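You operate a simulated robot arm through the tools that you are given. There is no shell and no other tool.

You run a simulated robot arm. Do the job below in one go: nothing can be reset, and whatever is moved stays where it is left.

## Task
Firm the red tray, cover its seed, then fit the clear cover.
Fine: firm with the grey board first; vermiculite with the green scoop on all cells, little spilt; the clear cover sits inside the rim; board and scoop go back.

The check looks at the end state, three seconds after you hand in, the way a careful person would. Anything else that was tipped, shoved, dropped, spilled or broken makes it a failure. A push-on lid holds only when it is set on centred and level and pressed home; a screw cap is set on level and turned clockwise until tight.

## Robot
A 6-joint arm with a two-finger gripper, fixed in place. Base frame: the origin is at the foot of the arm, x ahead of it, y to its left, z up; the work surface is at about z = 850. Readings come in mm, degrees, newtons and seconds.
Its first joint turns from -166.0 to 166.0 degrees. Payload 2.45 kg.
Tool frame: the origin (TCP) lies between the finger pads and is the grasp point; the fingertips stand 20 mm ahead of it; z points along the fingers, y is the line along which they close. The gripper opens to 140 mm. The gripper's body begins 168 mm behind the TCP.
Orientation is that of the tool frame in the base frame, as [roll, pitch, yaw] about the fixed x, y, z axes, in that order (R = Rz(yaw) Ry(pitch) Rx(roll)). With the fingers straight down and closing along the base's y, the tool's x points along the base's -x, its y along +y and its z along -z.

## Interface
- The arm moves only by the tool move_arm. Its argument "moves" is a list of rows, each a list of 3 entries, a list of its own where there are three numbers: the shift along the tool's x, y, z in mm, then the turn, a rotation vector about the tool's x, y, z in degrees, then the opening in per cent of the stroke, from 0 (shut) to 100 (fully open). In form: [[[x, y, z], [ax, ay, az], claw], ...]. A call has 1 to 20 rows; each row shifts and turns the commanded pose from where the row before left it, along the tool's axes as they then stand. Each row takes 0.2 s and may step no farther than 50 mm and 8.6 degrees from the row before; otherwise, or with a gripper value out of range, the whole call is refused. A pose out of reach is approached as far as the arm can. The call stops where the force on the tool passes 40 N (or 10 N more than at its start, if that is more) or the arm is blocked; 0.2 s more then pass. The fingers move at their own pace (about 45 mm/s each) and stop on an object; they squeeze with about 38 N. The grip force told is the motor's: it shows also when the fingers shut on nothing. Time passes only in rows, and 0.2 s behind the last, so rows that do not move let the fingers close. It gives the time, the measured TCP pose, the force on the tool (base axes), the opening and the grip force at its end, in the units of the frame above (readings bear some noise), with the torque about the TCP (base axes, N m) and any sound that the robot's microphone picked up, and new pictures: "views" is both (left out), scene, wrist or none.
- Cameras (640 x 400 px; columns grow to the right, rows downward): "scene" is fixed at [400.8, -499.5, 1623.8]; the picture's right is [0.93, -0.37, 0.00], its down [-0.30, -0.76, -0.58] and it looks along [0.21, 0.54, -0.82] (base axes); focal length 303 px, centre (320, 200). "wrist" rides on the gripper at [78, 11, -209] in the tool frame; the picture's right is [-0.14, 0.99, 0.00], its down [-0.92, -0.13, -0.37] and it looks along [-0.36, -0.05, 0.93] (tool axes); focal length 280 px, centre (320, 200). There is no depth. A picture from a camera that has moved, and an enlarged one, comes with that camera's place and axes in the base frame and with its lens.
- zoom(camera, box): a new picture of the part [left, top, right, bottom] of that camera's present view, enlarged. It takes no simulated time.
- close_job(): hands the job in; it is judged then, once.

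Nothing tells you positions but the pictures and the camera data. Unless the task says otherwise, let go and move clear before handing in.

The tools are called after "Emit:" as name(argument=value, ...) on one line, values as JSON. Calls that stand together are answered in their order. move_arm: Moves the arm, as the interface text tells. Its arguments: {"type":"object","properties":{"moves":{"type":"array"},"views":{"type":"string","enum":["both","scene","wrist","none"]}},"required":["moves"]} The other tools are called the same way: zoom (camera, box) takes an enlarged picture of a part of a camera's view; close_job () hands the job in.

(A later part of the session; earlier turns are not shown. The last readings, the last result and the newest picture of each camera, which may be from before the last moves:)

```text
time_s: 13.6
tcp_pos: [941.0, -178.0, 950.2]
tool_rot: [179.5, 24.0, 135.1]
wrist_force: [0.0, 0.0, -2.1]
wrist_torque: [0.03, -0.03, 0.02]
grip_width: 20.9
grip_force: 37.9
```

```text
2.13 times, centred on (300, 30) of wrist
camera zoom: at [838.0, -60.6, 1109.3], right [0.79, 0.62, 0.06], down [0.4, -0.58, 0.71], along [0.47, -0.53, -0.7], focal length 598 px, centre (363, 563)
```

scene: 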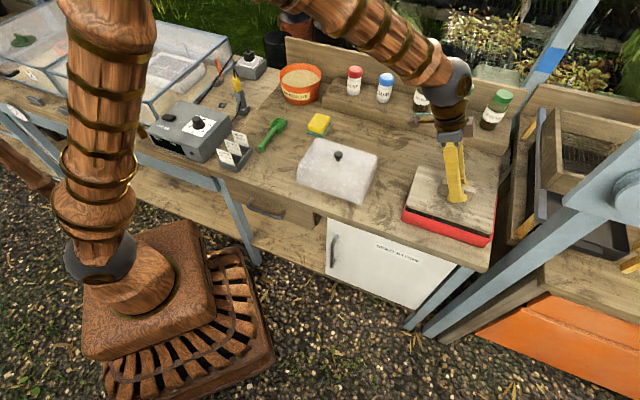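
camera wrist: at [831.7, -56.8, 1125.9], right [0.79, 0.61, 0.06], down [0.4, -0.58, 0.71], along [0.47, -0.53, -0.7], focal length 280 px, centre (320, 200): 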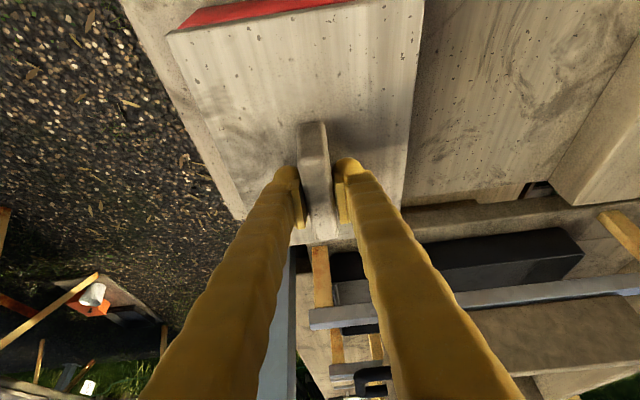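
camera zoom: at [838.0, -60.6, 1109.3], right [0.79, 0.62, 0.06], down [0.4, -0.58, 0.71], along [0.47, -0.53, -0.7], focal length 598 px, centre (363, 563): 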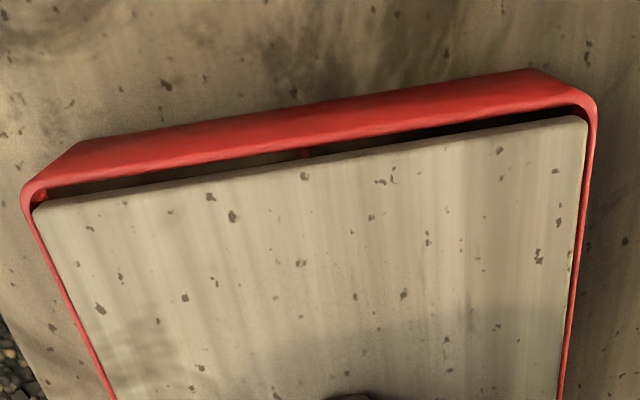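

Emit:
move_arm(moves=[[[0.81, 0, 1.83], [0, 0, 0], 0], [[0.81, 0, 1.83], [0, 0, 0], 0], [[0.81, 0, 1.83], [0, 0, 0], 0], [[0.81, 0, 1.83], [0, 0, 0], 0], [[0, 0, 0], [0, 0, 0], 0]], views="none")

Emit:
zoom(camera="scene", box=[395, 170, 515, 245])

Emit:
zoom(camera="wrist", box=[150, 0, 450, 60])

```text
time_s: 14.8
tcp_pos: [942.2, -178.5, 942.1]
tool_rot: [179.6, 23.9, 135.1]
wrist_force: [-0.4, 0.1, -2.3]
wrist_torque: [0.0, 0.01, -0.03]
grip_width: 20.8
grip_force: 37.9
```

```text
5.33 times, centred on (455, 208) of scene
camera zoom: at [400.8, -499.5, 1623.8], right [0.93, -0.37, 0.0], down [-0.3, -0.76, -0.58], along [0.21, 0.54, -0.82], focal length 1614 px, centre (-400, 160)
```

zoom: 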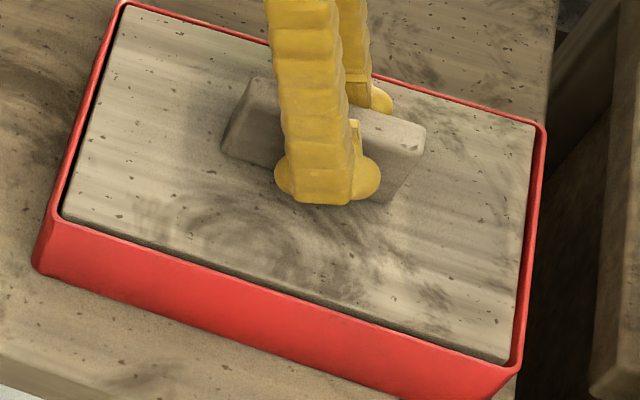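

```text
2.13 times, centred on (300, 30) of wrist
camera zoom: at [838.0, -60.5, 1101.3], right [0.79, 0.62, 0.06], down [0.4, -0.58, 0.71], along [0.47, -0.53, -0.7], focal length 598 px, centre (363, 563)
```

zoom: 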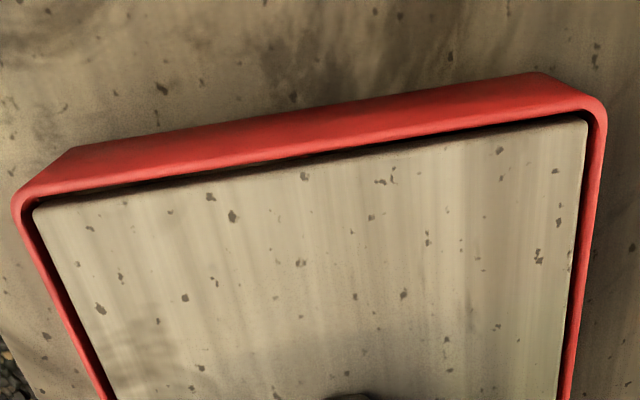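

Emit:
move_arm(moves=[[[0.81, 0, 1.83], [0, 0, 0], 0], [[0.81, 0, 1.83], [0, 0, 0], 0], [[0.81, 0, 1.83], [0, 0, 0], 0], [[0.81, 0, 1.83], [0, 0, 0], 0], [[0, 0, 0], [0, 0, 0], 0]], views="none")

Emit:
zoom(camera="scene", box=[395, 170, 515, 245])

```text
time_s: 16.0
tcp_pos: [942.6, -178.1, 934.3]
tool_rot: [179.7, 23.9, 135.1]
wrist_force: [-0.4, 0.4, -1.8]
wrist_torque: [-0.02, -0.01, 0.02]
grip_width: 20.7
grip_force: 38.2
```

```text
5.33 times, centred on (455, 208) of scene
camera zoom: at [400.8, -499.5, 1623.8], right [0.93, -0.37, 0.0], down [-0.3, -0.76, -0.58], along [0.21, 0.54, -0.82], focal length 1614 px, centre (-400, 160)
```

zoom: 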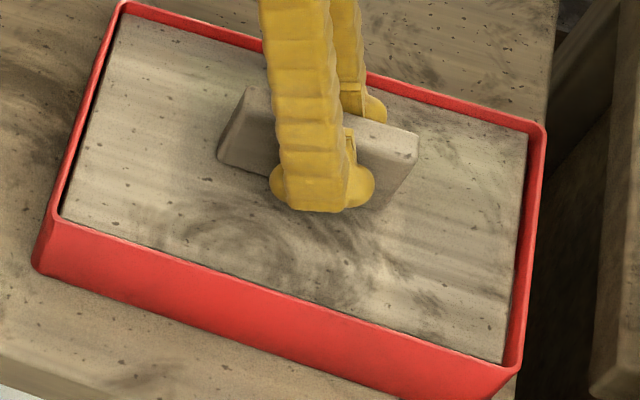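

Emit:
move_arm(moves=[[[0.61, 0, 1.37], [0, 0, 0], 0], [[0.61, 0, 1.37], [0, 0, 0], 0], [[0.61, 0, 1.37], [0, 0, 0], 0], [[0.61, 0, 1.37], [0, 0, 0], 0], [[0, 0, 0], [0, 0, 0], 0]], views="none")

Emit:
zoom(camera="scene", box=[395, 170, 515, 245])

```text
time_s: 17.2
tcp_pos: [944.0, -176.7, 929.1]
tool_rot: [179.5, 24.1, 135.1]
wrist_force: [7.3, -0.4, 32.9]
wrist_torque: [-0.12, -0.2, 0.06]
grip_width: 20.7
grip_force: 37.7
```

```text
5.33 times, centred on (455, 208) of scene
camera zoom: at [400.8, -499.5, 1623.8], right [0.93, -0.37, 0.0], down [-0.3, -0.76, -0.58], along [0.21, 0.54, -0.82], focal length 1614 px, centre (-400, 160)
```

zoom: 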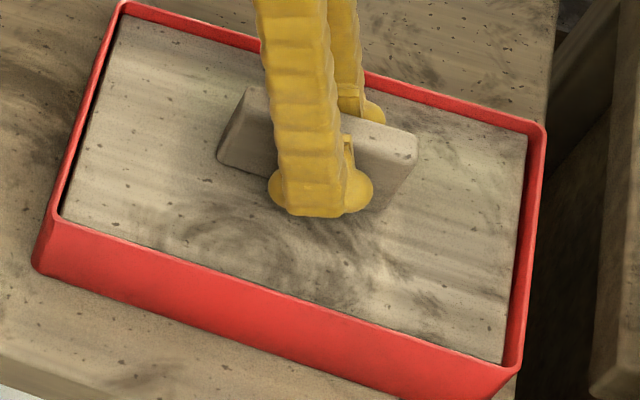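

Emit:
move_arm(moves=[[[0.2, 0, 0.46], [0, 0, 0], 0], [[0.2, 0, 0.46], [0, 0, 0], 0], [[0.2, 0, 0.46], [0, 0, 0], 0], [[0.2, 0, 0.46], [0, 0, 0], 0], [[0, 0, 0], [0, 0, 0], 0], [[0, 0, 0], [0, 0, 0], 0]], views="none")

Emit:
zoom(camera="scene", box=[395, 170, 515, 245])

```text
time_s: 18.6
tcp_pos: [942.5, -177.0, 926.7]
tool_rot: [179.7, 24.0, 135.0]
wrist_force: [10.9, 0.9, 31.2]
wrist_torque: [-0.16, -0.3, 0.05]
grip_width: 21.1
grip_force: 37.9
```

```text
5.33 times, centred on (455, 208) of scene
camera zoom: at [400.8, -499.5, 1623.8], right [0.93, -0.37, 0.0], down [-0.3, -0.76, -0.58], along [0.21, 0.54, -0.82], focal length 1614 px, centre (-400, 160)
```

zoom: 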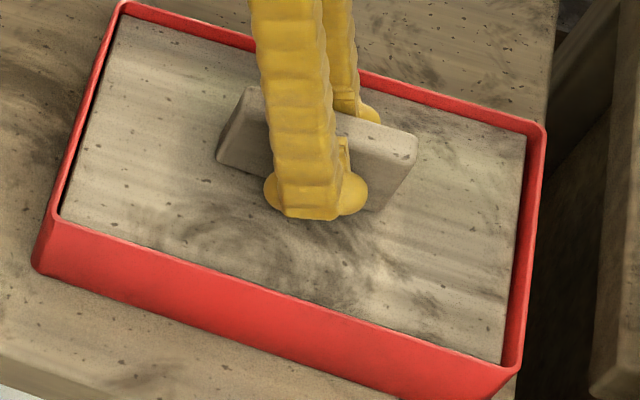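

Emit:
move_arm(moves=[[[0.2, 0, 0.46], [0, 0, 0], 0], [[0.2, 0, 0.46], [0, 0, 0], 0], [[0.2, 0, 0.46], [0, 0, 0], 0], [[0.2, 0, 0.46], [0, 0, 0], 0], [[0.2, 0, 0.46], [0, 0, 0], 0], [[0.2, 0, 0.46], [0, 0, 0], 0], [[0, 0, 0], [0, 0, 0], 0], [[0, 0, 0], [0, 0, 0], 0]], views="none")

Emit:
zoom(camera="scene", box=[395, 170, 515, 245])

```text
time_s: 20.4
tcp_pos: [942.8, -177.7, 923.7]
tool_rot: [179.5, 24.0, 135.1]
wrist_force: [0.6, 3.8, 30.6]
wrist_torque: [-0.11, -0.1, 0.05]
grip_width: 20.7
grip_force: 37.9
```

```text
5.33 times, centred on (455, 208) of scene
camera zoom: at [400.8, -499.5, 1623.8], right [0.93, -0.37, 0.0], down [-0.3, -0.76, -0.58], along [0.21, 0.54, -0.82], focal length 1614 px, centre (-400, 160)
```

zoom: 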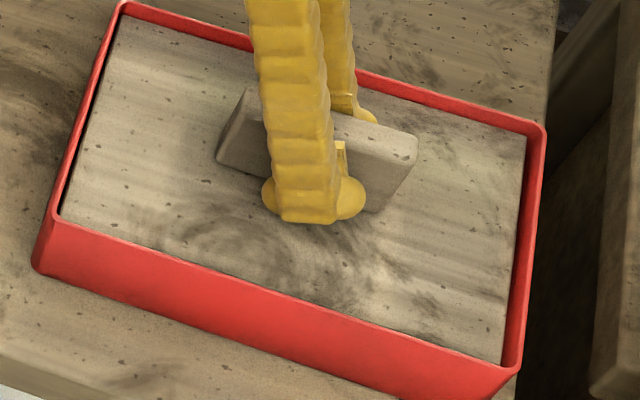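

I pressed the board on the soil with about 31 to 33 N for around two seconds, the fingers sliding a little down the handle. Now I lift it straight up and look at the soil.

Emit:
move_arm(moves=[[[-4.1, 0, -9.1], [0, 0, 0], 0], [[-4.1, 0, -9.1], [0, 0, 0], 0], [[-4.1, 0, -9.1], [0, 0, 0], 0], [[-12.2, 0, -27.4], [0, 0, 0], 0], [[-12.2, 0, -27.4], [0, 0, 0], 0], [[0, 0, 0], [0, 0, 0], 0]], views="both")

Emit:
zoom(camera="scene", box=[385, 130, 525, 260])

```text
time_s: 21.8
tcp_pos: [940.3, -179.2, 1012.2]
tool_rot: [179.7, 23.9, 135.0]
wrist_force: [-0.3, -0.3, -1.8]
wrist_torque: [-0.04, 0.01, 0.0]
grip_width: 21.1
grip_force: 37.8
camera wrist: at [837.0, -61.1, 1172.2], right [0.79, 0.62, 0.06], down [0.4, -0.58, 0.71], along [0.47, -0.53, -0.7], focal length 280 px, centre (320, 200)
```

scene: 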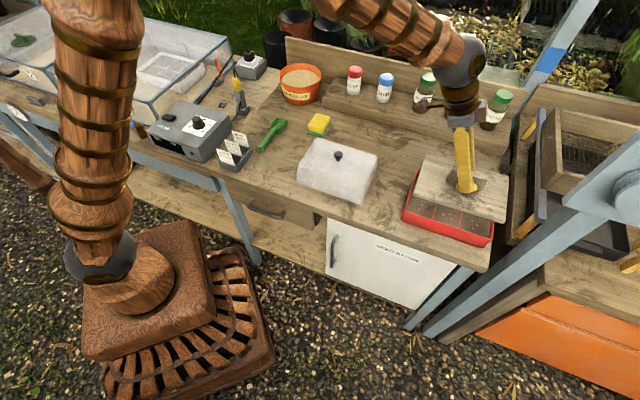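
wrist: 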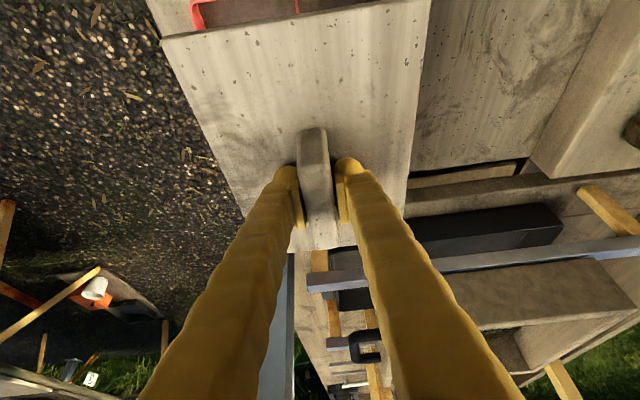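

```text
3.08 times, centred on (455, 195) of scene
camera zoom: at [400.8, -499.5, 1623.8], right [0.93, -0.37, 0.0], down [-0.3, -0.76, -0.58], along [0.21, 0.54, -0.82], focal length 931 px, centre (-95, 215)
```

zoom: 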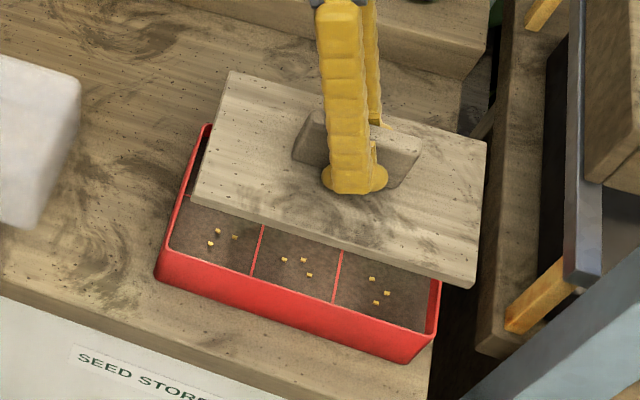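

Emit:
move_arm(moves=[[[0, 0, 0], [-1.0, 0, -2.28], 0], [[0, 0, 0], [-1.0, 0, -2.28], 0], [[2.3, 42.1, -0.8], [0, 0, 0], 0], [[2.3, 42.1, -0.8], [0, 0, 0], 0], [[2.3, 42.1, -0.8], [0, 0, 0], 0], [[0, 0, 0], [0, 0, 0], 0]], views="scene")

Emit:
zoom(camera="scene", box=[390, 160, 500, 250])

```text
time_s: 23.2
tcp_pos: [1015.0, -75.0, 1013.6]
tool_rot: [179.7, 24.1, 140.1]
wrist_force: [0.9, 0.0, -2.0]
wrist_torque: [-0.01, 0.0, 0.0]
grip_width: 20.7
grip_force: 37.9
```

scene: 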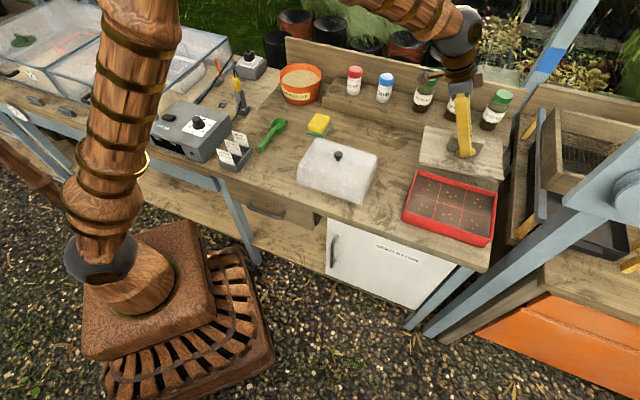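

```text
4.44 times, centred on (445, 205) of scene
camera zoom: at [400.8, -499.5, 1623.8], right [0.93, -0.37, 0.0], down [-0.3, -0.76, -0.58], along [0.21, 0.54, -0.82], focal length 1345 px, centre (-236, 178)
```

zoom: 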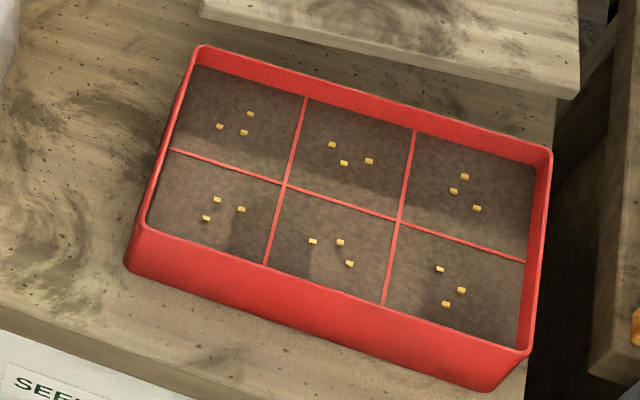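

The soil now lies lower and flat in all six cells, so it is firmed. I carry the board back to its first spot.

Emit:
move_arm(moves=[[[2.35, 42.1, -0.85], [0, 0, 0], 0], [[2.35, 42.1, -0.85], [0, 0, 0], 0], [[0, 0, 0], [0, 0, 0], 0], [[16.3, -0.2, 36.5], [0, 0, 0], 0], [[16.3, -0.2, 36.5], [0, 0, 0], 0], [[12.2, -0.1, 27.4], [0, 0, 0], 0], [[0, 0, 0], [0, 0, 0], 0]], views="both")

Emit:
zoom(camera="scene", box=[400, 100, 520, 190])

```text
time_s: 24.8
tcp_pos: [1065.9, -8.5, 902.5]
tool_rot: [179.5, 24.0, 140.2]
wrist_force: [0.2, 0.1, -1.6]
wrist_torque: [-0.03, 0.01, -0.01]
grip_width: 20.9
grip_force: 38.2
camera wrist: at [952.1, 98.8, 1062.6], right [0.73, 0.68, 0.06], down [0.45, -0.54, 0.71], along [0.52, -0.49, -0.7], focal length 280 px, centre (320, 200)
```

scene: 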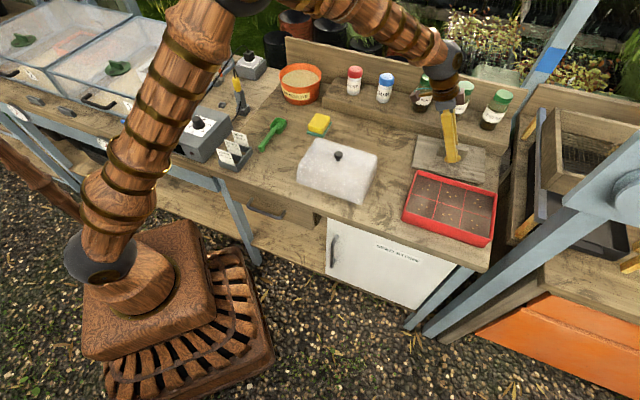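
wrist: 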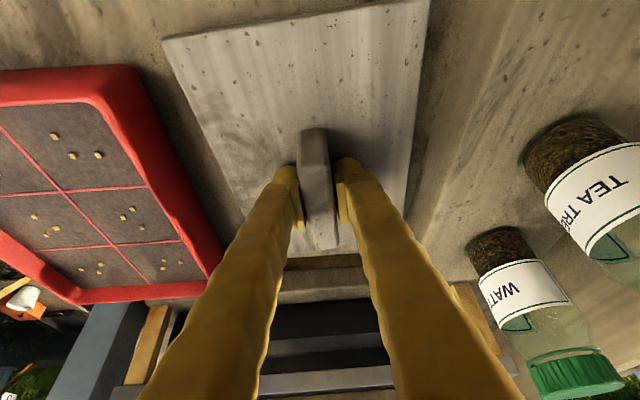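

```text
4.44 times, centred on (460, 145) of scene
camera zoom: at [400.8, -499.5, 1623.8], right [0.93, -0.37, 0.0], down [-0.3, -0.76, -0.58], along [0.21, 0.54, -0.82], focal length 1345 px, centre (-302, 444)
```

zoom: 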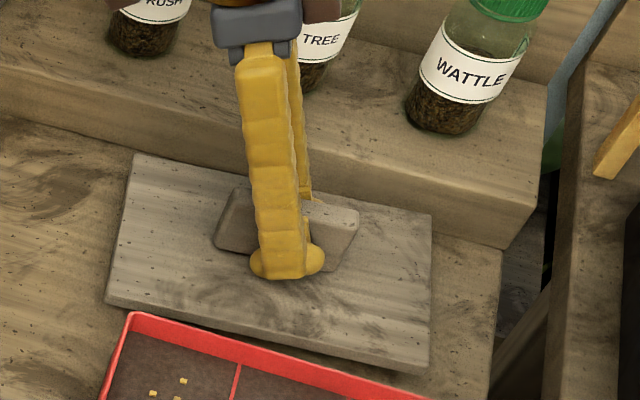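

Emit:
move_arm(moves=[[[0.81, 0, 1.83], [0, 0, 0], 0], [[0.81, 0, 1.83], [0, 0, 0], 0], [[0.81, 0, 1.83], [0, 0, 0], 0], [[0.81, 0, 1.83], [0, 0, 0], 0], [[0.81, 0, 1.83], [0, 0, 0], 0], [[0, 0, 0], [0, 0, 0], 0]], views="none")

Emit:
zoom(camera="scene", box=[400, 100, 520, 190])

```text
time_s: 26.2
tcp_pos: [1066.5, -7.5, 892.8]
tool_rot: [179.7, 24.0, 140.1]
wrist_force: [0.7, -0.3, -2.1]
wrist_torque: [0.01, -0.02, 0.0]
grip_width: 20.8
grip_force: 38.3
```

```text
4.44 times, centred on (460, 145) of scene
camera zoom: at [400.8, -499.5, 1623.8], right [0.93, -0.37, 0.0], down [-0.3, -0.76, -0.58], along [0.21, 0.54, -0.82], focal length 1345 px, centre (-302, 444)
```

zoom: 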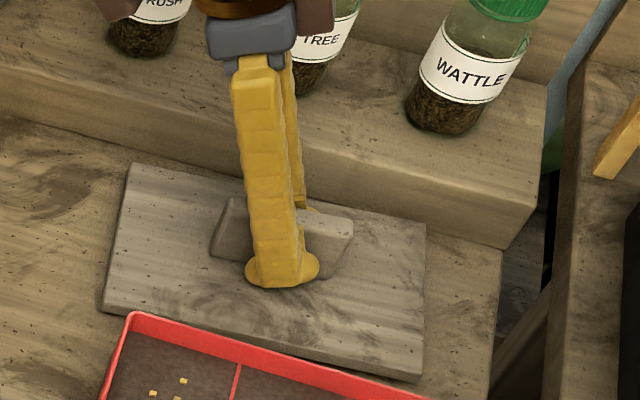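

Emit:
move_arm(moves=[[[0.41, 0, 0.91], [0, 0, 0], 0], [[0.41, 0, 0.91], [0, 0, 0], 0], [[0.41, 0, 0.91], [0, 0, 0], 0], [[0.41, 0, 0.91], [0, 0, 0], 0], [[0.41, 0, 0.91], [0, 0, 0], 0], [[0, 0, 0], [0, 0, 0], 0]], views="none")

Emit:
zoom(camera="scene", box=[400, 100, 520, 190])

```text
time_s: 27.6
tcp_pos: [1066.9, -7.3, 888.1]
tool_rot: [179.7, 24.0, 140.1]
wrist_force: [-0.3, 0.4, -2.3]
wrist_torque: [-0.01, 0.0, 0.02]
grip_width: 21.0
grip_force: 38.1
```

```text
4.44 times, centred on (460, 145) of scene
camera zoom: at [400.8, -499.5, 1623.8], right [0.93, -0.37, 0.0], down [-0.3, -0.76, -0.58], along [0.21, 0.54, -0.82], focal length 1345 px, centre (-302, 444)
```

zoom: 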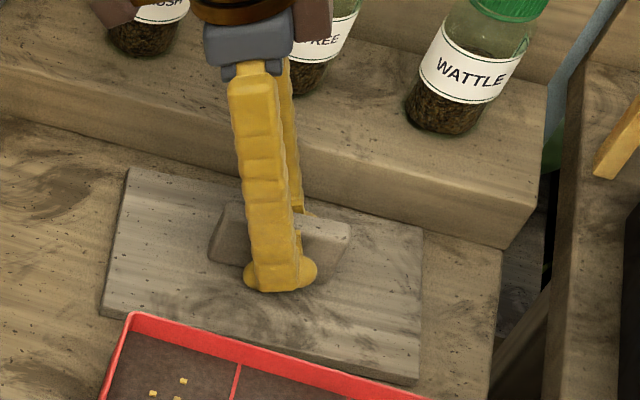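

Emit:
move_arm(moves=[[[0.33, 0, 0.73], [0, 0, 0], 0], [[0.33, 0, 0.73], [0, 0, 0], 0], [[0.33, 0, 0.73], [0, 0, 0], 0], [[0.33, 0, 0.73], [0, 0, 0], 0], [[0, 0, 0], [0, 0, 0], 0]], views="none")

Emit:
zoom(camera="scene", box=[400, 100, 520, 190])

```text
time_s: 28.8
tcp_pos: [1068.0, -6.9, 887.0]
tool_rot: [179.6, 24.1, 140.1]
wrist_force: [-10.7, -2.4, 28.9]
wrist_torque: [-0.12, 0.09, 0.03]
grip_width: 20.8
grip_force: 38.2
```

```text
4.44 times, centred on (460, 145) of scene
camera zoom: at [400.8, -499.5, 1623.8], right [0.93, -0.37, 0.0], down [-0.3, -0.76, -0.58], along [0.21, 0.54, -0.82], focal length 1345 px, centre (-302, 444)
```

zoom: 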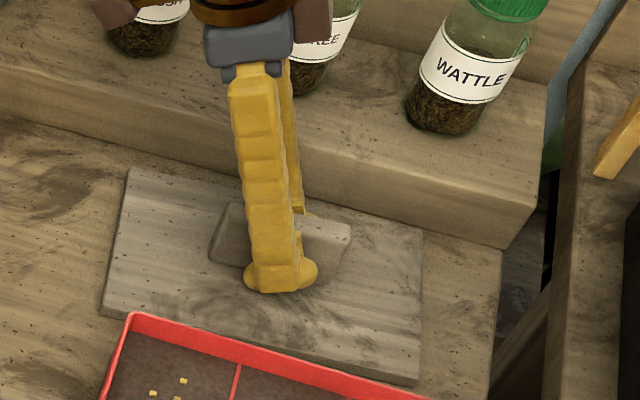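

Emit:
move_arm(moves=[[[-0.5, 0, -1.1], [0, 0, 0], 0], [[0, 0, 0], [0, 0, 0], 10], [[0, 0, 0], [0, 0, 0], 25], [[0, 0, 0], [0, 0, 0], 40], [[0, 0, 0], [0, 0, 0], 45], [[0, 0, -40], [0, 0, 0], 45], [[0, 0, -50], [0, 0, 0], 45], [[0, 0, -50], [0, 0, 0], 45], [[0, 0, -50], [0, 0, 0], 45]], views="both")

Emit:
zoom(camera="scene", box=[380, 120, 540, 260])

```text
time_s: 30.8
tcp_pos: [1006.1, 42.3, 1059.4]
tool_rot: [179.7, 23.9, 140.2]
wrist_force: [0.0, -0.3, -0.2]
wrist_torque: [-0.04, 0.01, 0.01]
grip_width: 63.0
grip_force: 0.0
camera wrist: at [892.2, 150.7, 1217.8], right [0.73, 0.68, 0.06], down [0.45, -0.54, 0.71], along [0.52, -0.49, -0.7], focal length 280 px, centre (320, 200)
```

scene: 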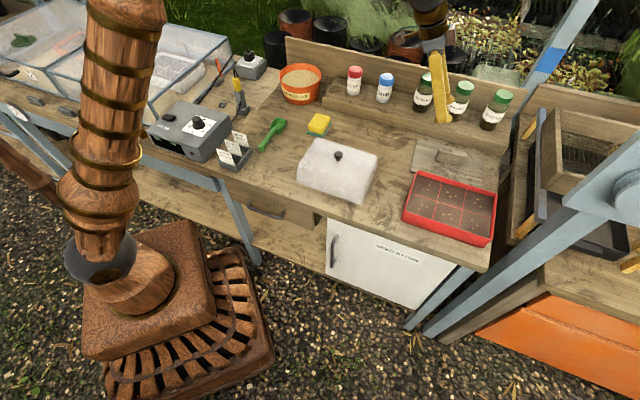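
wrist: 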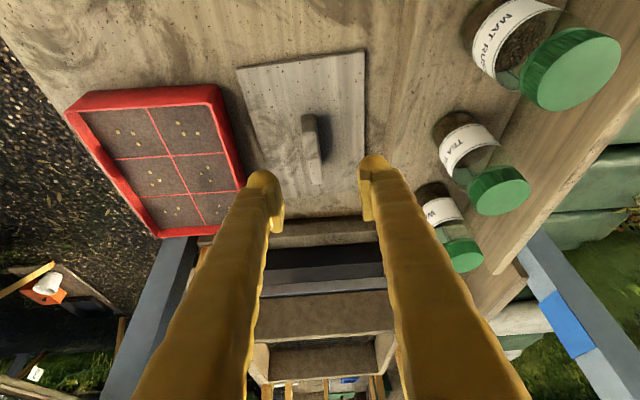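

```text
2.86 times, centred on (460, 190) of scene
camera zoom: at [400.8, -499.5, 1623.8], right [0.93, -0.37, 0.0], down [-0.3, -0.76, -0.58], along [0.21, 0.54, -0.82], focal length 865 px, centre (-80, 229)
```

zoom: 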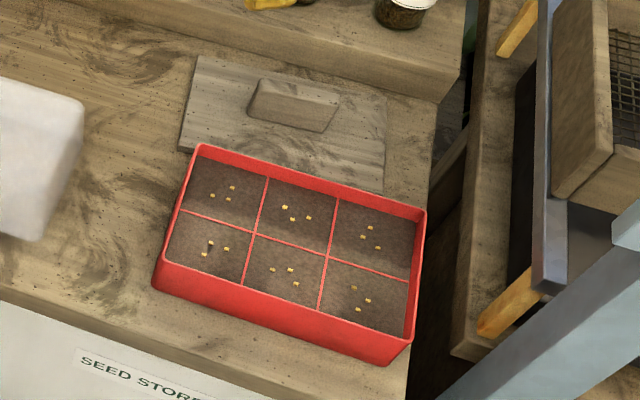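

The board is back in place and the tray has not moved. Next is the scoop, so I take close looks at it and at the tub.

Emit:
zoom(camera="scene", box=[245, 105, 305, 160])

Emit:
zoom(camera="scene", box=[265, 50, 335, 115])

Emit:
zoom(camera="scene", box=[140, 40, 340, 170])

Emit:
zoom(camera="scene", box=[285, 125, 385, 210])

```text
7.27 times, centred on (275, 132) of scene
camera zoom: at [400.8, -499.5, 1623.8], right [0.93, -0.37, 0.0], down [-0.3, -0.76, -0.58], along [0.21, 0.54, -0.82], focal length 2201 px, centre (647, 691)
```

zoom: 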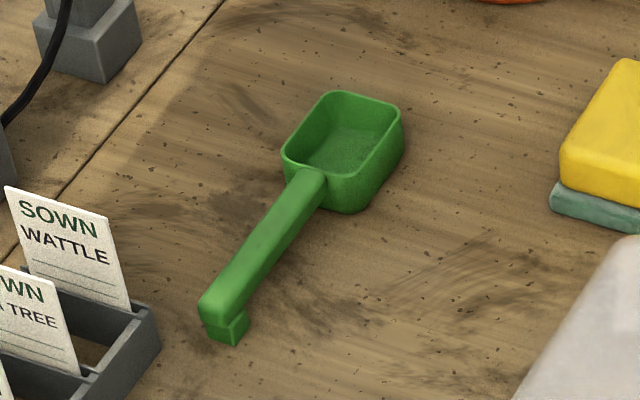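

```text
6.15 times, centred on (300, 82) of scene
camera zoom: at [400.8, -499.5, 1623.8], right [0.93, -0.37, 0.0], down [-0.3, -0.76, -0.58], along [0.21, 0.54, -0.82], focal length 1862 px, centre (443, 923)
```

zoom: 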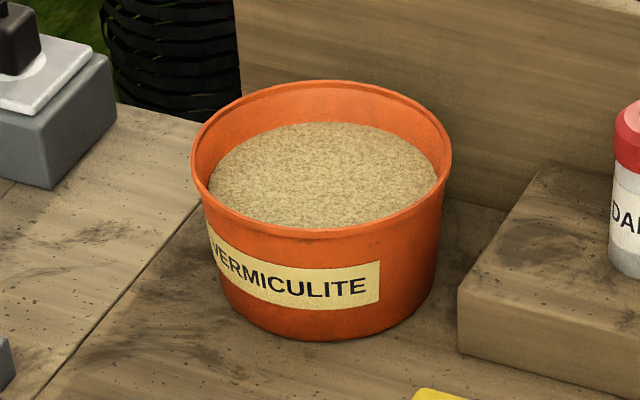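

```text
3.08 times, centred on (240, 105) of scene
camera zoom: at [400.8, -499.5, 1623.8], right [0.93, -0.37, 0.0], down [-0.3, -0.76, -0.58], along [0.21, 0.54, -0.82], focal length 931 px, centre (566, 492)
```

zoom: 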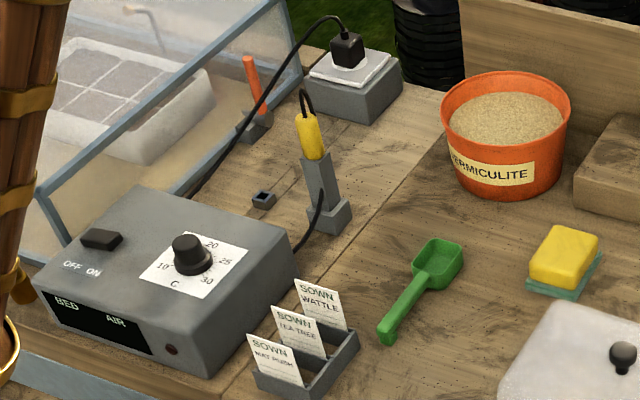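

```text
4.71 times, centred on (335, 168) of scene
camera zoom: at [400.8, -499.5, 1623.8], right [0.93, -0.37, 0.0], down [-0.3, -0.76, -0.58], along [0.21, 0.54, -0.82], focal length 1424 px, centre (249, 353)
```

zoom: 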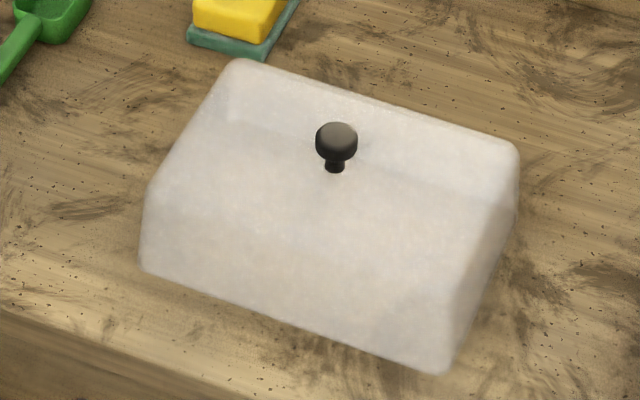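

The scoop lies with its handle end near (492, 279) and its bowl near (582, 370), pointing about 46°. The tub is near (719, 507) with its rim near z = 953. I lift away, swing over and line the hand up with the scoop's handle.

Emit:
move_arm(moves=[[[0, 0, -50], [0, 0, 0], 45], [[0, 0, -50], [0, 0, 0], 45], [[35.5, -25.2, -15.9], [0, 0, 0], 40], [[35.5, -25.2, -15.9], [0, 0, 0], 40], [[35.5, -25.2, -15.9], [0, 0, 0], 40], [[35.5, -25.2, -15.9], [0, 0, 0], 40], [[35.5, -25.2, -15.9], [0, 0, 0], 40], [[35.5, -25.2, -15.9], [0, 0, 0], 40], [[0, 0, 0], [-3.174, 0.037, -7.13], 40], [[0, 0, 0], [-3.174, 0.037, -7.13], 40], [[0, 0, 0], [-3.174, 0.037, -7.13], 40], [[0, 0, 0], [-3.174, 0.037, -7.13], 40], [[0, 0, 0], [-3.174, 0.037, -7.13], 40], [[0, 0, 0], [-3.174, 0.037, -7.13], 40]], views="none")

Emit:
move_arm(moves=[[[0, 0, 0], [-3.174, 0.037, -7.13], 40], [[0, 0, 0], [-3.174, 0.037, -7.13], 40], [[0, 0, 0], [-3.174, 0.037, -7.13], 40], [[0, 0, 0], [-3.174, 0.037, -7.13], 40], [[0, 0, 0], [-3.174, 0.037, -7.13], 40], [[0, 0, 0], [0, -6, 0], 40], [[0, 0, 0], [0.3, 0, 0], 40], [[0, 0, 0], [0, 0, 0], 40]], views="both")

```text
time_s: 33.8
tcp_pos: [699.3, 98.9, 1150.5]
tool_rot: [179.7, 24.0, -172.9]
wrist_force: [0.0, 0.2, -0.2]
wrist_torque: [0.0, 0.03, 0.03]
grip_width: 55.9
grip_force: 0.0
```

```text
time_s: 35.6
tcp_pos: [698.6, 98.9, 1150.5]
tool_rot: [-180.0, 29.9, -134.0]
wrist_force: [0.3, 0.0, -0.3]
wrist_torque: [-0.02, -0.01, -0.01]
grip_width: 56.0
grip_force: 0.1
camera wrist: at [571.8, -17.1, 1293.0], right [-0.63, 0.77, 0.07], down [0.52, 0.35, 0.78], along [0.58, 0.53, -0.62], focal length 280 px, centre (320, 200)
```

scene: 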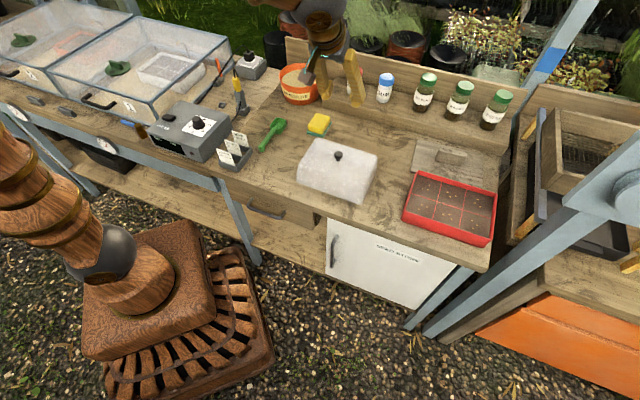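
wrist: 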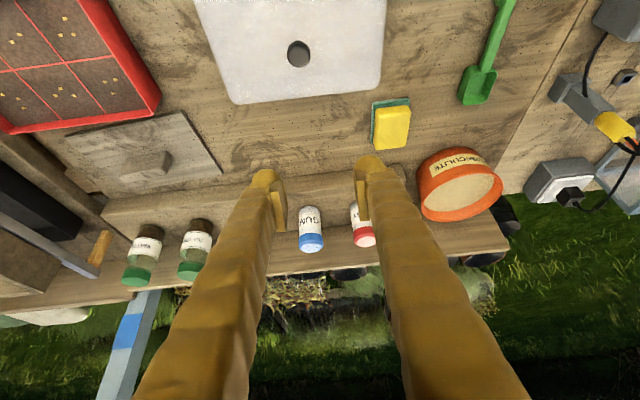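

Emit:
move_arm(moves=[[[8.9, 39.1, 22.3], [0, 0, 0], 40], [[8.9, 39.1, 22.3], [0, 0, 0], 40], [[8.9, 39.1, 22.3], [0, 0, 0], 40], [[8.9, 39.1, 22.3], [0, 0, 0], 40], [[8.9, 39.1, 22.3], [0, 0, 0], 40], [[8.9, 39.1, 22.3], [0, 0, 0], 40], [[8.9, 39.1, 22.3], [0, 0, 0], 40], [[0, 0, 0], [0, 0, 0], 40]], views="both")

Emit:
zoom(camera="wrist", box=[220, 40, 420, 220])

```text
time_s: 37.4
tcp_pos: [519.3, 305.4, 984.7]
tool_rot: [-179.9, 30.0, -134.1]
wrist_force: [-0.5, -0.2, -0.2]
wrist_torque: [0.01, -0.01, -0.02]
grip_width: 56.0
grip_force: 0.1
camera wrist: at [393.3, 189.2, 1126.4], right [-0.63, 0.77, 0.07], down [0.52, 0.35, 0.78], along [0.58, 0.53, -0.62], focal length 280 px, centre (320, 200)
```

scene: 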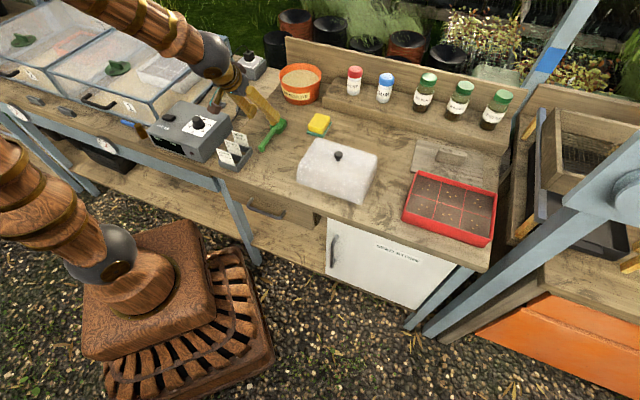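
wrist: 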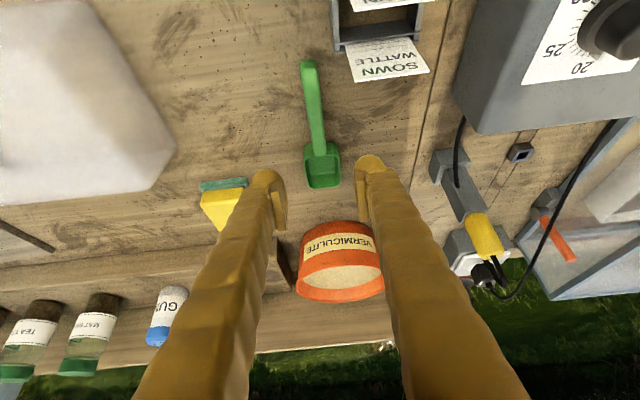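

```text
2.22 times, centred on (320, 130) of wrist
camera zoom: at [393.3, 189.2, 1126.4], right [-0.63, 0.77, 0.07], down [0.52, 0.35, 0.78], along [0.58, 0.53, -0.62], focal length 623 px, centre (320, 356)
```

zoom: 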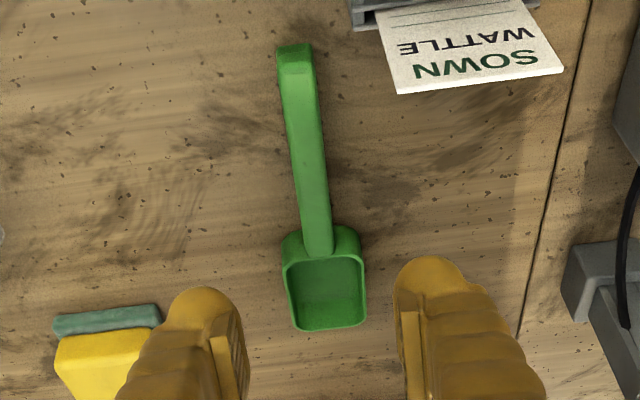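

The card rack stands close to the leaning hand, so I lessen the lean to 20° and narrow the opening before going down on the handle.

Emit:
move_arm(moves=[[[0, 0, 0], [0, 8, 0], 30], [[0, 0, 0], [0, 2, 0], 26], [[0, 0, 0], [0.27, 0, 0.75], 26], [[13, 0.1, 33], [0, 0, 0], 26], [[13, 0.1, 33], [0, 0, 0], 26], [[0, 0, 0], [0, 0, 0], 26]], views="both")

Emit:
zoom(camera="wrist", box=[220, 60, 420, 220])

Emit:
zoom(camera="scene", box=[225, 80, 305, 165])

```text
time_s: 38.8
tcp_pos: [519.0, 303.5, 912.7]
tool_rot: [180.0, 20.0, -134.9]
wrist_force: [-0.5, -0.3, -0.6]
wrist_torque: [0.0, -0.01, -0.01]
grip_width: 36.5
grip_force: 0.0
camera wrist: at [408.7, 209.4, 1082.8], right [-0.61, 0.79, 0.05], down [0.61, 0.43, 0.66], along [0.5, 0.43, -0.75], focal length 280 px, centre (320, 200)
```

scene: 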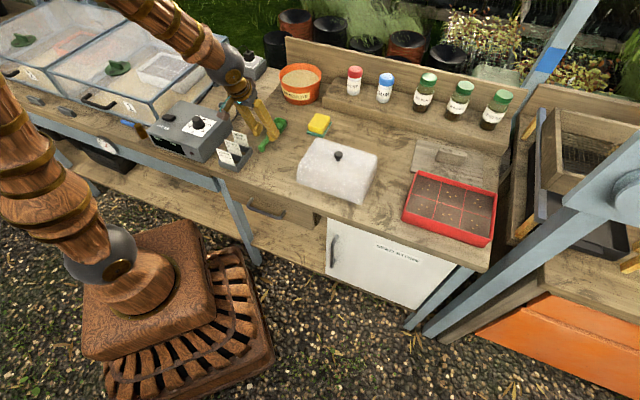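
wrist: 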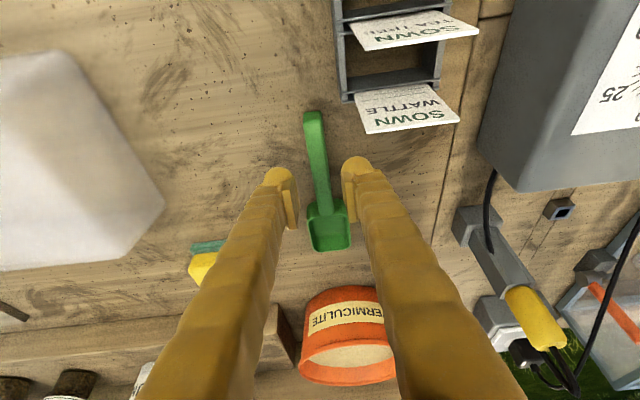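

```text
2.50 times, centred on (320, 140) of wrist
camera zoom: at [408.7, 209.4, 1082.8], right [-0.61, 0.79, 0.05], down [0.61, 0.43, 0.66], along [0.5, 0.43, -0.75], focal length 701 px, centre (320, 350)
```

zoom: 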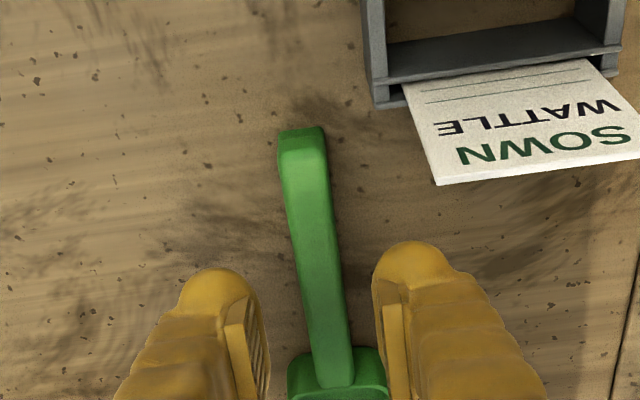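

```text
4.71 times, centred on (265, 122) of scene
camera zoom: at [400.8, -499.5, 1623.8], right [0.93, -0.37, 0.0], down [-0.3, -0.76, -0.58], along [0.21, 0.54, -0.82], focal length 1424 px, centre (579, 565)
```

zoom: 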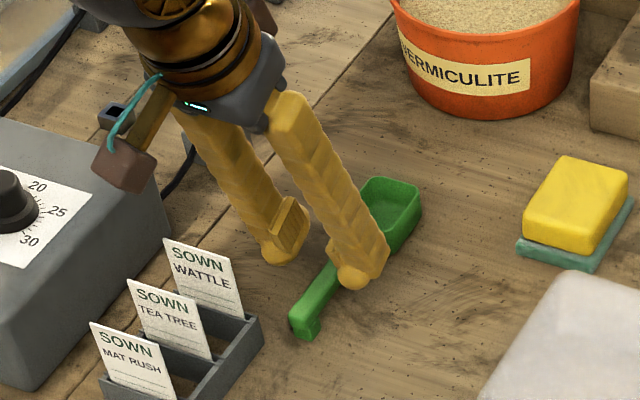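

Emit:
move_arm(moves=[[[6, 1.5, 16.4], [0, 0, 0], 26], [[6, 0, 16.4], [0, 0, 0], 26], [[0, 0, 0], [0, 0, 0], 26]], views="both")

Emit:
zoom(camera="wrist", box=[240, 80, 400, 200])

Emit:
zoom(camera="scene", box=[245, 110, 295, 160])

```text
time_s: 39.6
tcp_pos: [517.1, 306.2, 878.4]
tool_rot: [180.0, 20.0, -134.9]
wrist_force: [0.9, 0.1, 0.1]
wrist_torque: [-0.07, 0.05, -0.02]
grip_width: 36.2
grip_force: 0.0
camera wrist: at [407.1, 211.1, 1048.0], right [-0.61, 0.79, 0.05], down [0.61, 0.43, 0.66], along [0.5, 0.43, -0.75], focal length 280 px, centre (320, 200)
```

scene: 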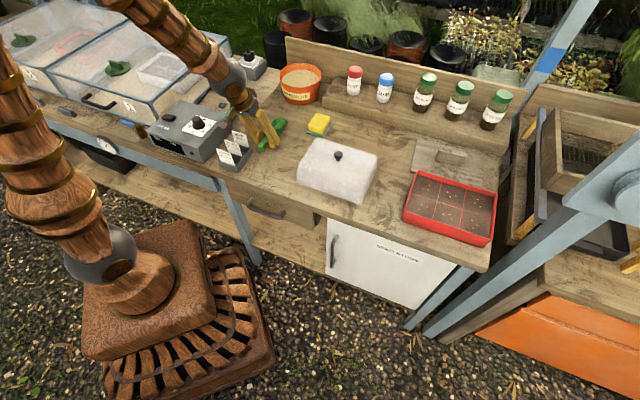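
wrist: 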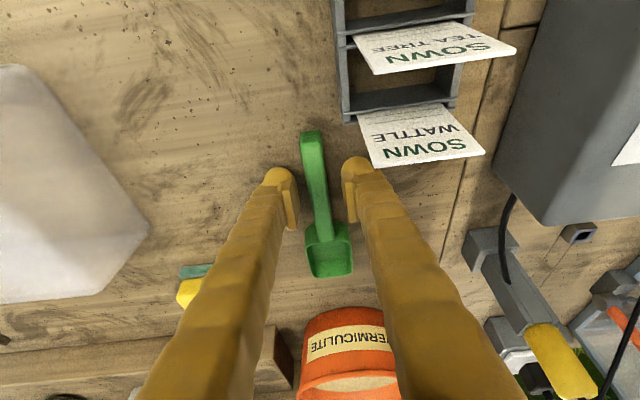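

```text
3.33 times, centred on (320, 140) of wrist
camera zoom: at [407.1, 211.1, 1048.0], right [-0.61, 0.79, 0.05], down [0.61, 0.43, 0.66], along [0.5, 0.43, -0.75], focal length 935 px, centre (320, 400)
```

zoom: 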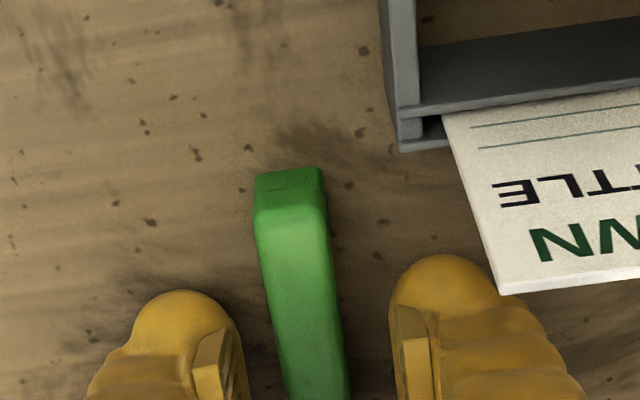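

```text
8.00 times, centred on (270, 135) of scene
camera zoom: at [400.8, -499.5, 1623.8], right [0.93, -0.37, 0.0], down [-0.3, -0.76, -0.58], along [0.21, 0.54, -0.82], focal length 2421 px, centre (720, 720)
```

zoom: 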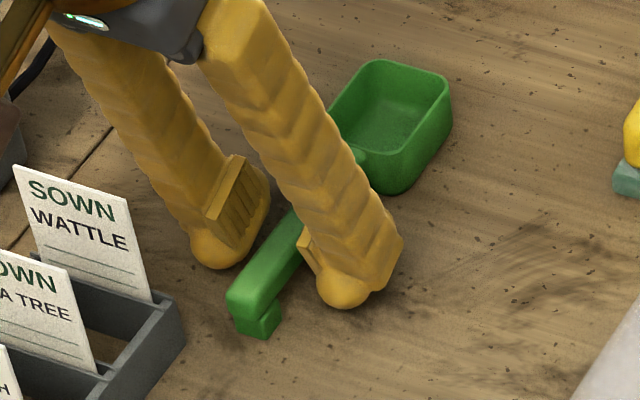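

Emit:
move_arm(moves=[[[0, 0, 0], [0, 0, 0], 10], [[0, 0, 0], [0, 0, 0], 0], [[0, 0, 0], [0, 0, 0], 0], [[0, 0, 0], [0, 0, 0], 0]], views="wrist")

Emit:
zoom(camera="scene", box=[245, 110, 295, 160])

```text
time_s: 40.6
tcp_pos: [517.2, 306.3, 878.3]
tool_rot: [180.0, 19.9, -134.9]
wrist_force: [0.0, -0.9, 0.4]
wrist_torque: [-0.01, -0.02, 0.03]
grip_width: 14.5
grip_force: 37.7
camera wrist: at [407.2, 211.1, 1048.1], right [-0.61, 0.79, 0.05], down [0.61, 0.43, 0.66], along [0.5, 0.43, -0.75], focal length 280 px, centre (320, 200)
```

wrist: 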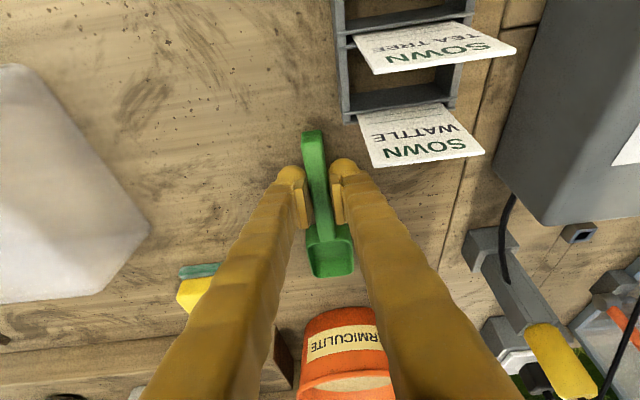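

```text
8.00 times, centred on (270, 135) of scene
camera zoom: at [400.8, -499.5, 1623.8], right [0.93, -0.37, 0.0], down [-0.3, -0.76, -0.58], along [0.21, 0.54, -0.82], focal length 2421 px, centre (720, 720)
```

zoom: 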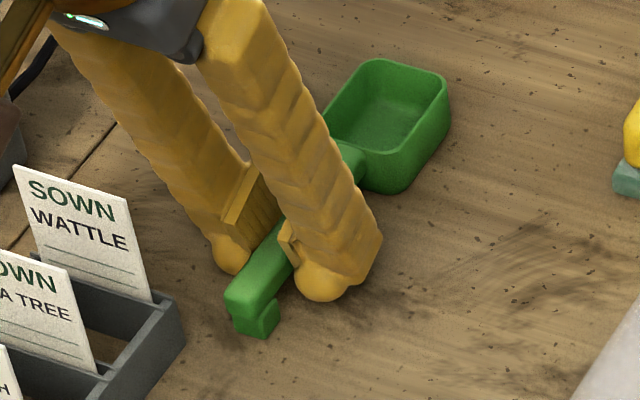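

The scoop is held at 14.5 mm. I lift it and look at the tub from above before scooping.

Emit:
move_arm(moves=[[[-6.8, 0, -18.8], [0, 0, 0], 0], [[-13.7, 0, -37.6], [0, 0, 0], 0], [[-13.7, 0, -37.6], [0, 0, 0], 0], [[-13.7, 0, -37.6], [0, 0, 0], 0], [[-13.7, 0, -37.6], [0, 0, 0], 0], [[0, 0, 0], [0, 0, 0], 0]], views="both")

Emit:
zoom(camera="wrist", box=[220, 160, 460, 340])

Emit:
zoom(camera="scene", box=[235, 50, 345, 150])

```text
time_s: 42.0
tcp_pos: [515.0, 306.7, 1059.9]
tool_rot: [-180.0, 20.0, -134.9]
wrist_force: [0.6, 0.1, -0.3]
wrist_torque: [-0.02, 0.04, 0.0]
grip_width: 14.1
grip_force: 38.0
camera wrist: at [405.7, 211.6, 1230.3], right [-0.61, 0.79, 0.05], down [0.61, 0.43, 0.66], along [0.5, 0.43, -0.75], focal length 280 px, centre (320, 200)
```

scene: 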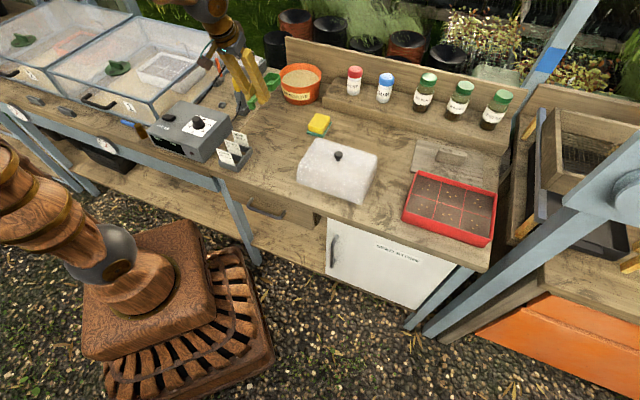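
wrist: 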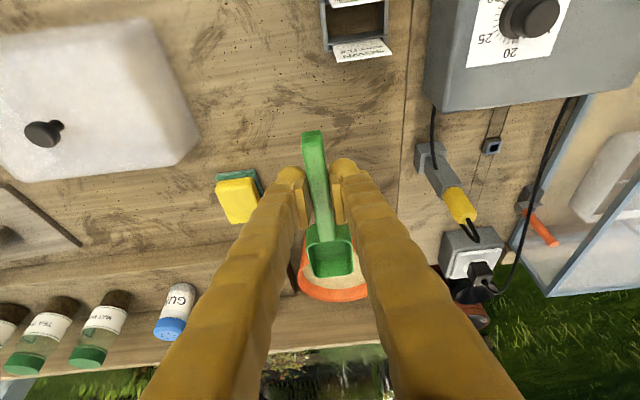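

```text
2.22 times, centred on (340, 250) of wrist
camera zoom: at [405.7, 211.6, 1230.3], right [-0.61, 0.79, 0.05], down [0.61, 0.43, 0.66], along [0.5, 0.43, -0.75], focal length 623 px, centre (276, 89)
```

zoom: 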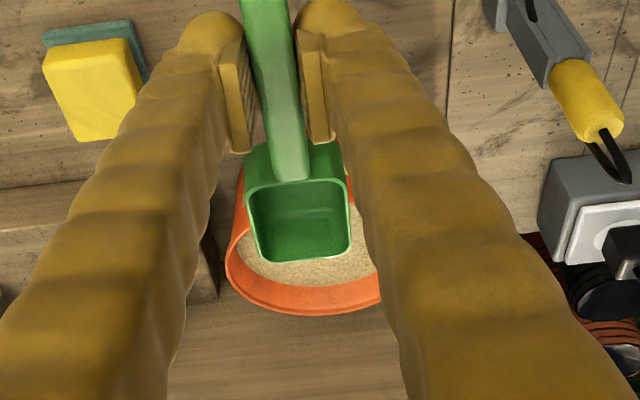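

```text
4.00 times, centred on (290, 100) of scene
camera zoom: at [400.8, -499.5, 1623.8], right [0.93, -0.37, 0.0], down [-0.3, -0.76, -0.58], along [0.21, 0.54, -0.82], focal length 1211 px, centre (440, 600)
```

zoom: 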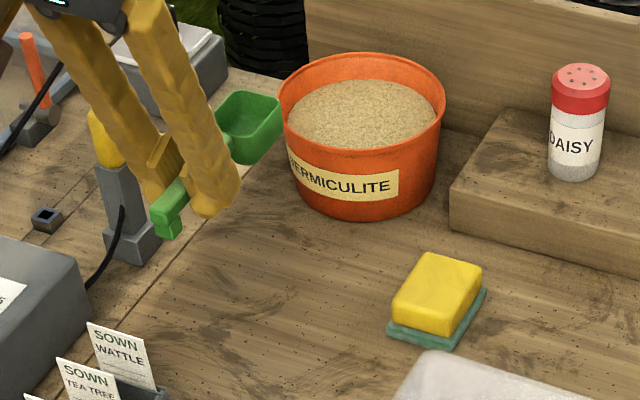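

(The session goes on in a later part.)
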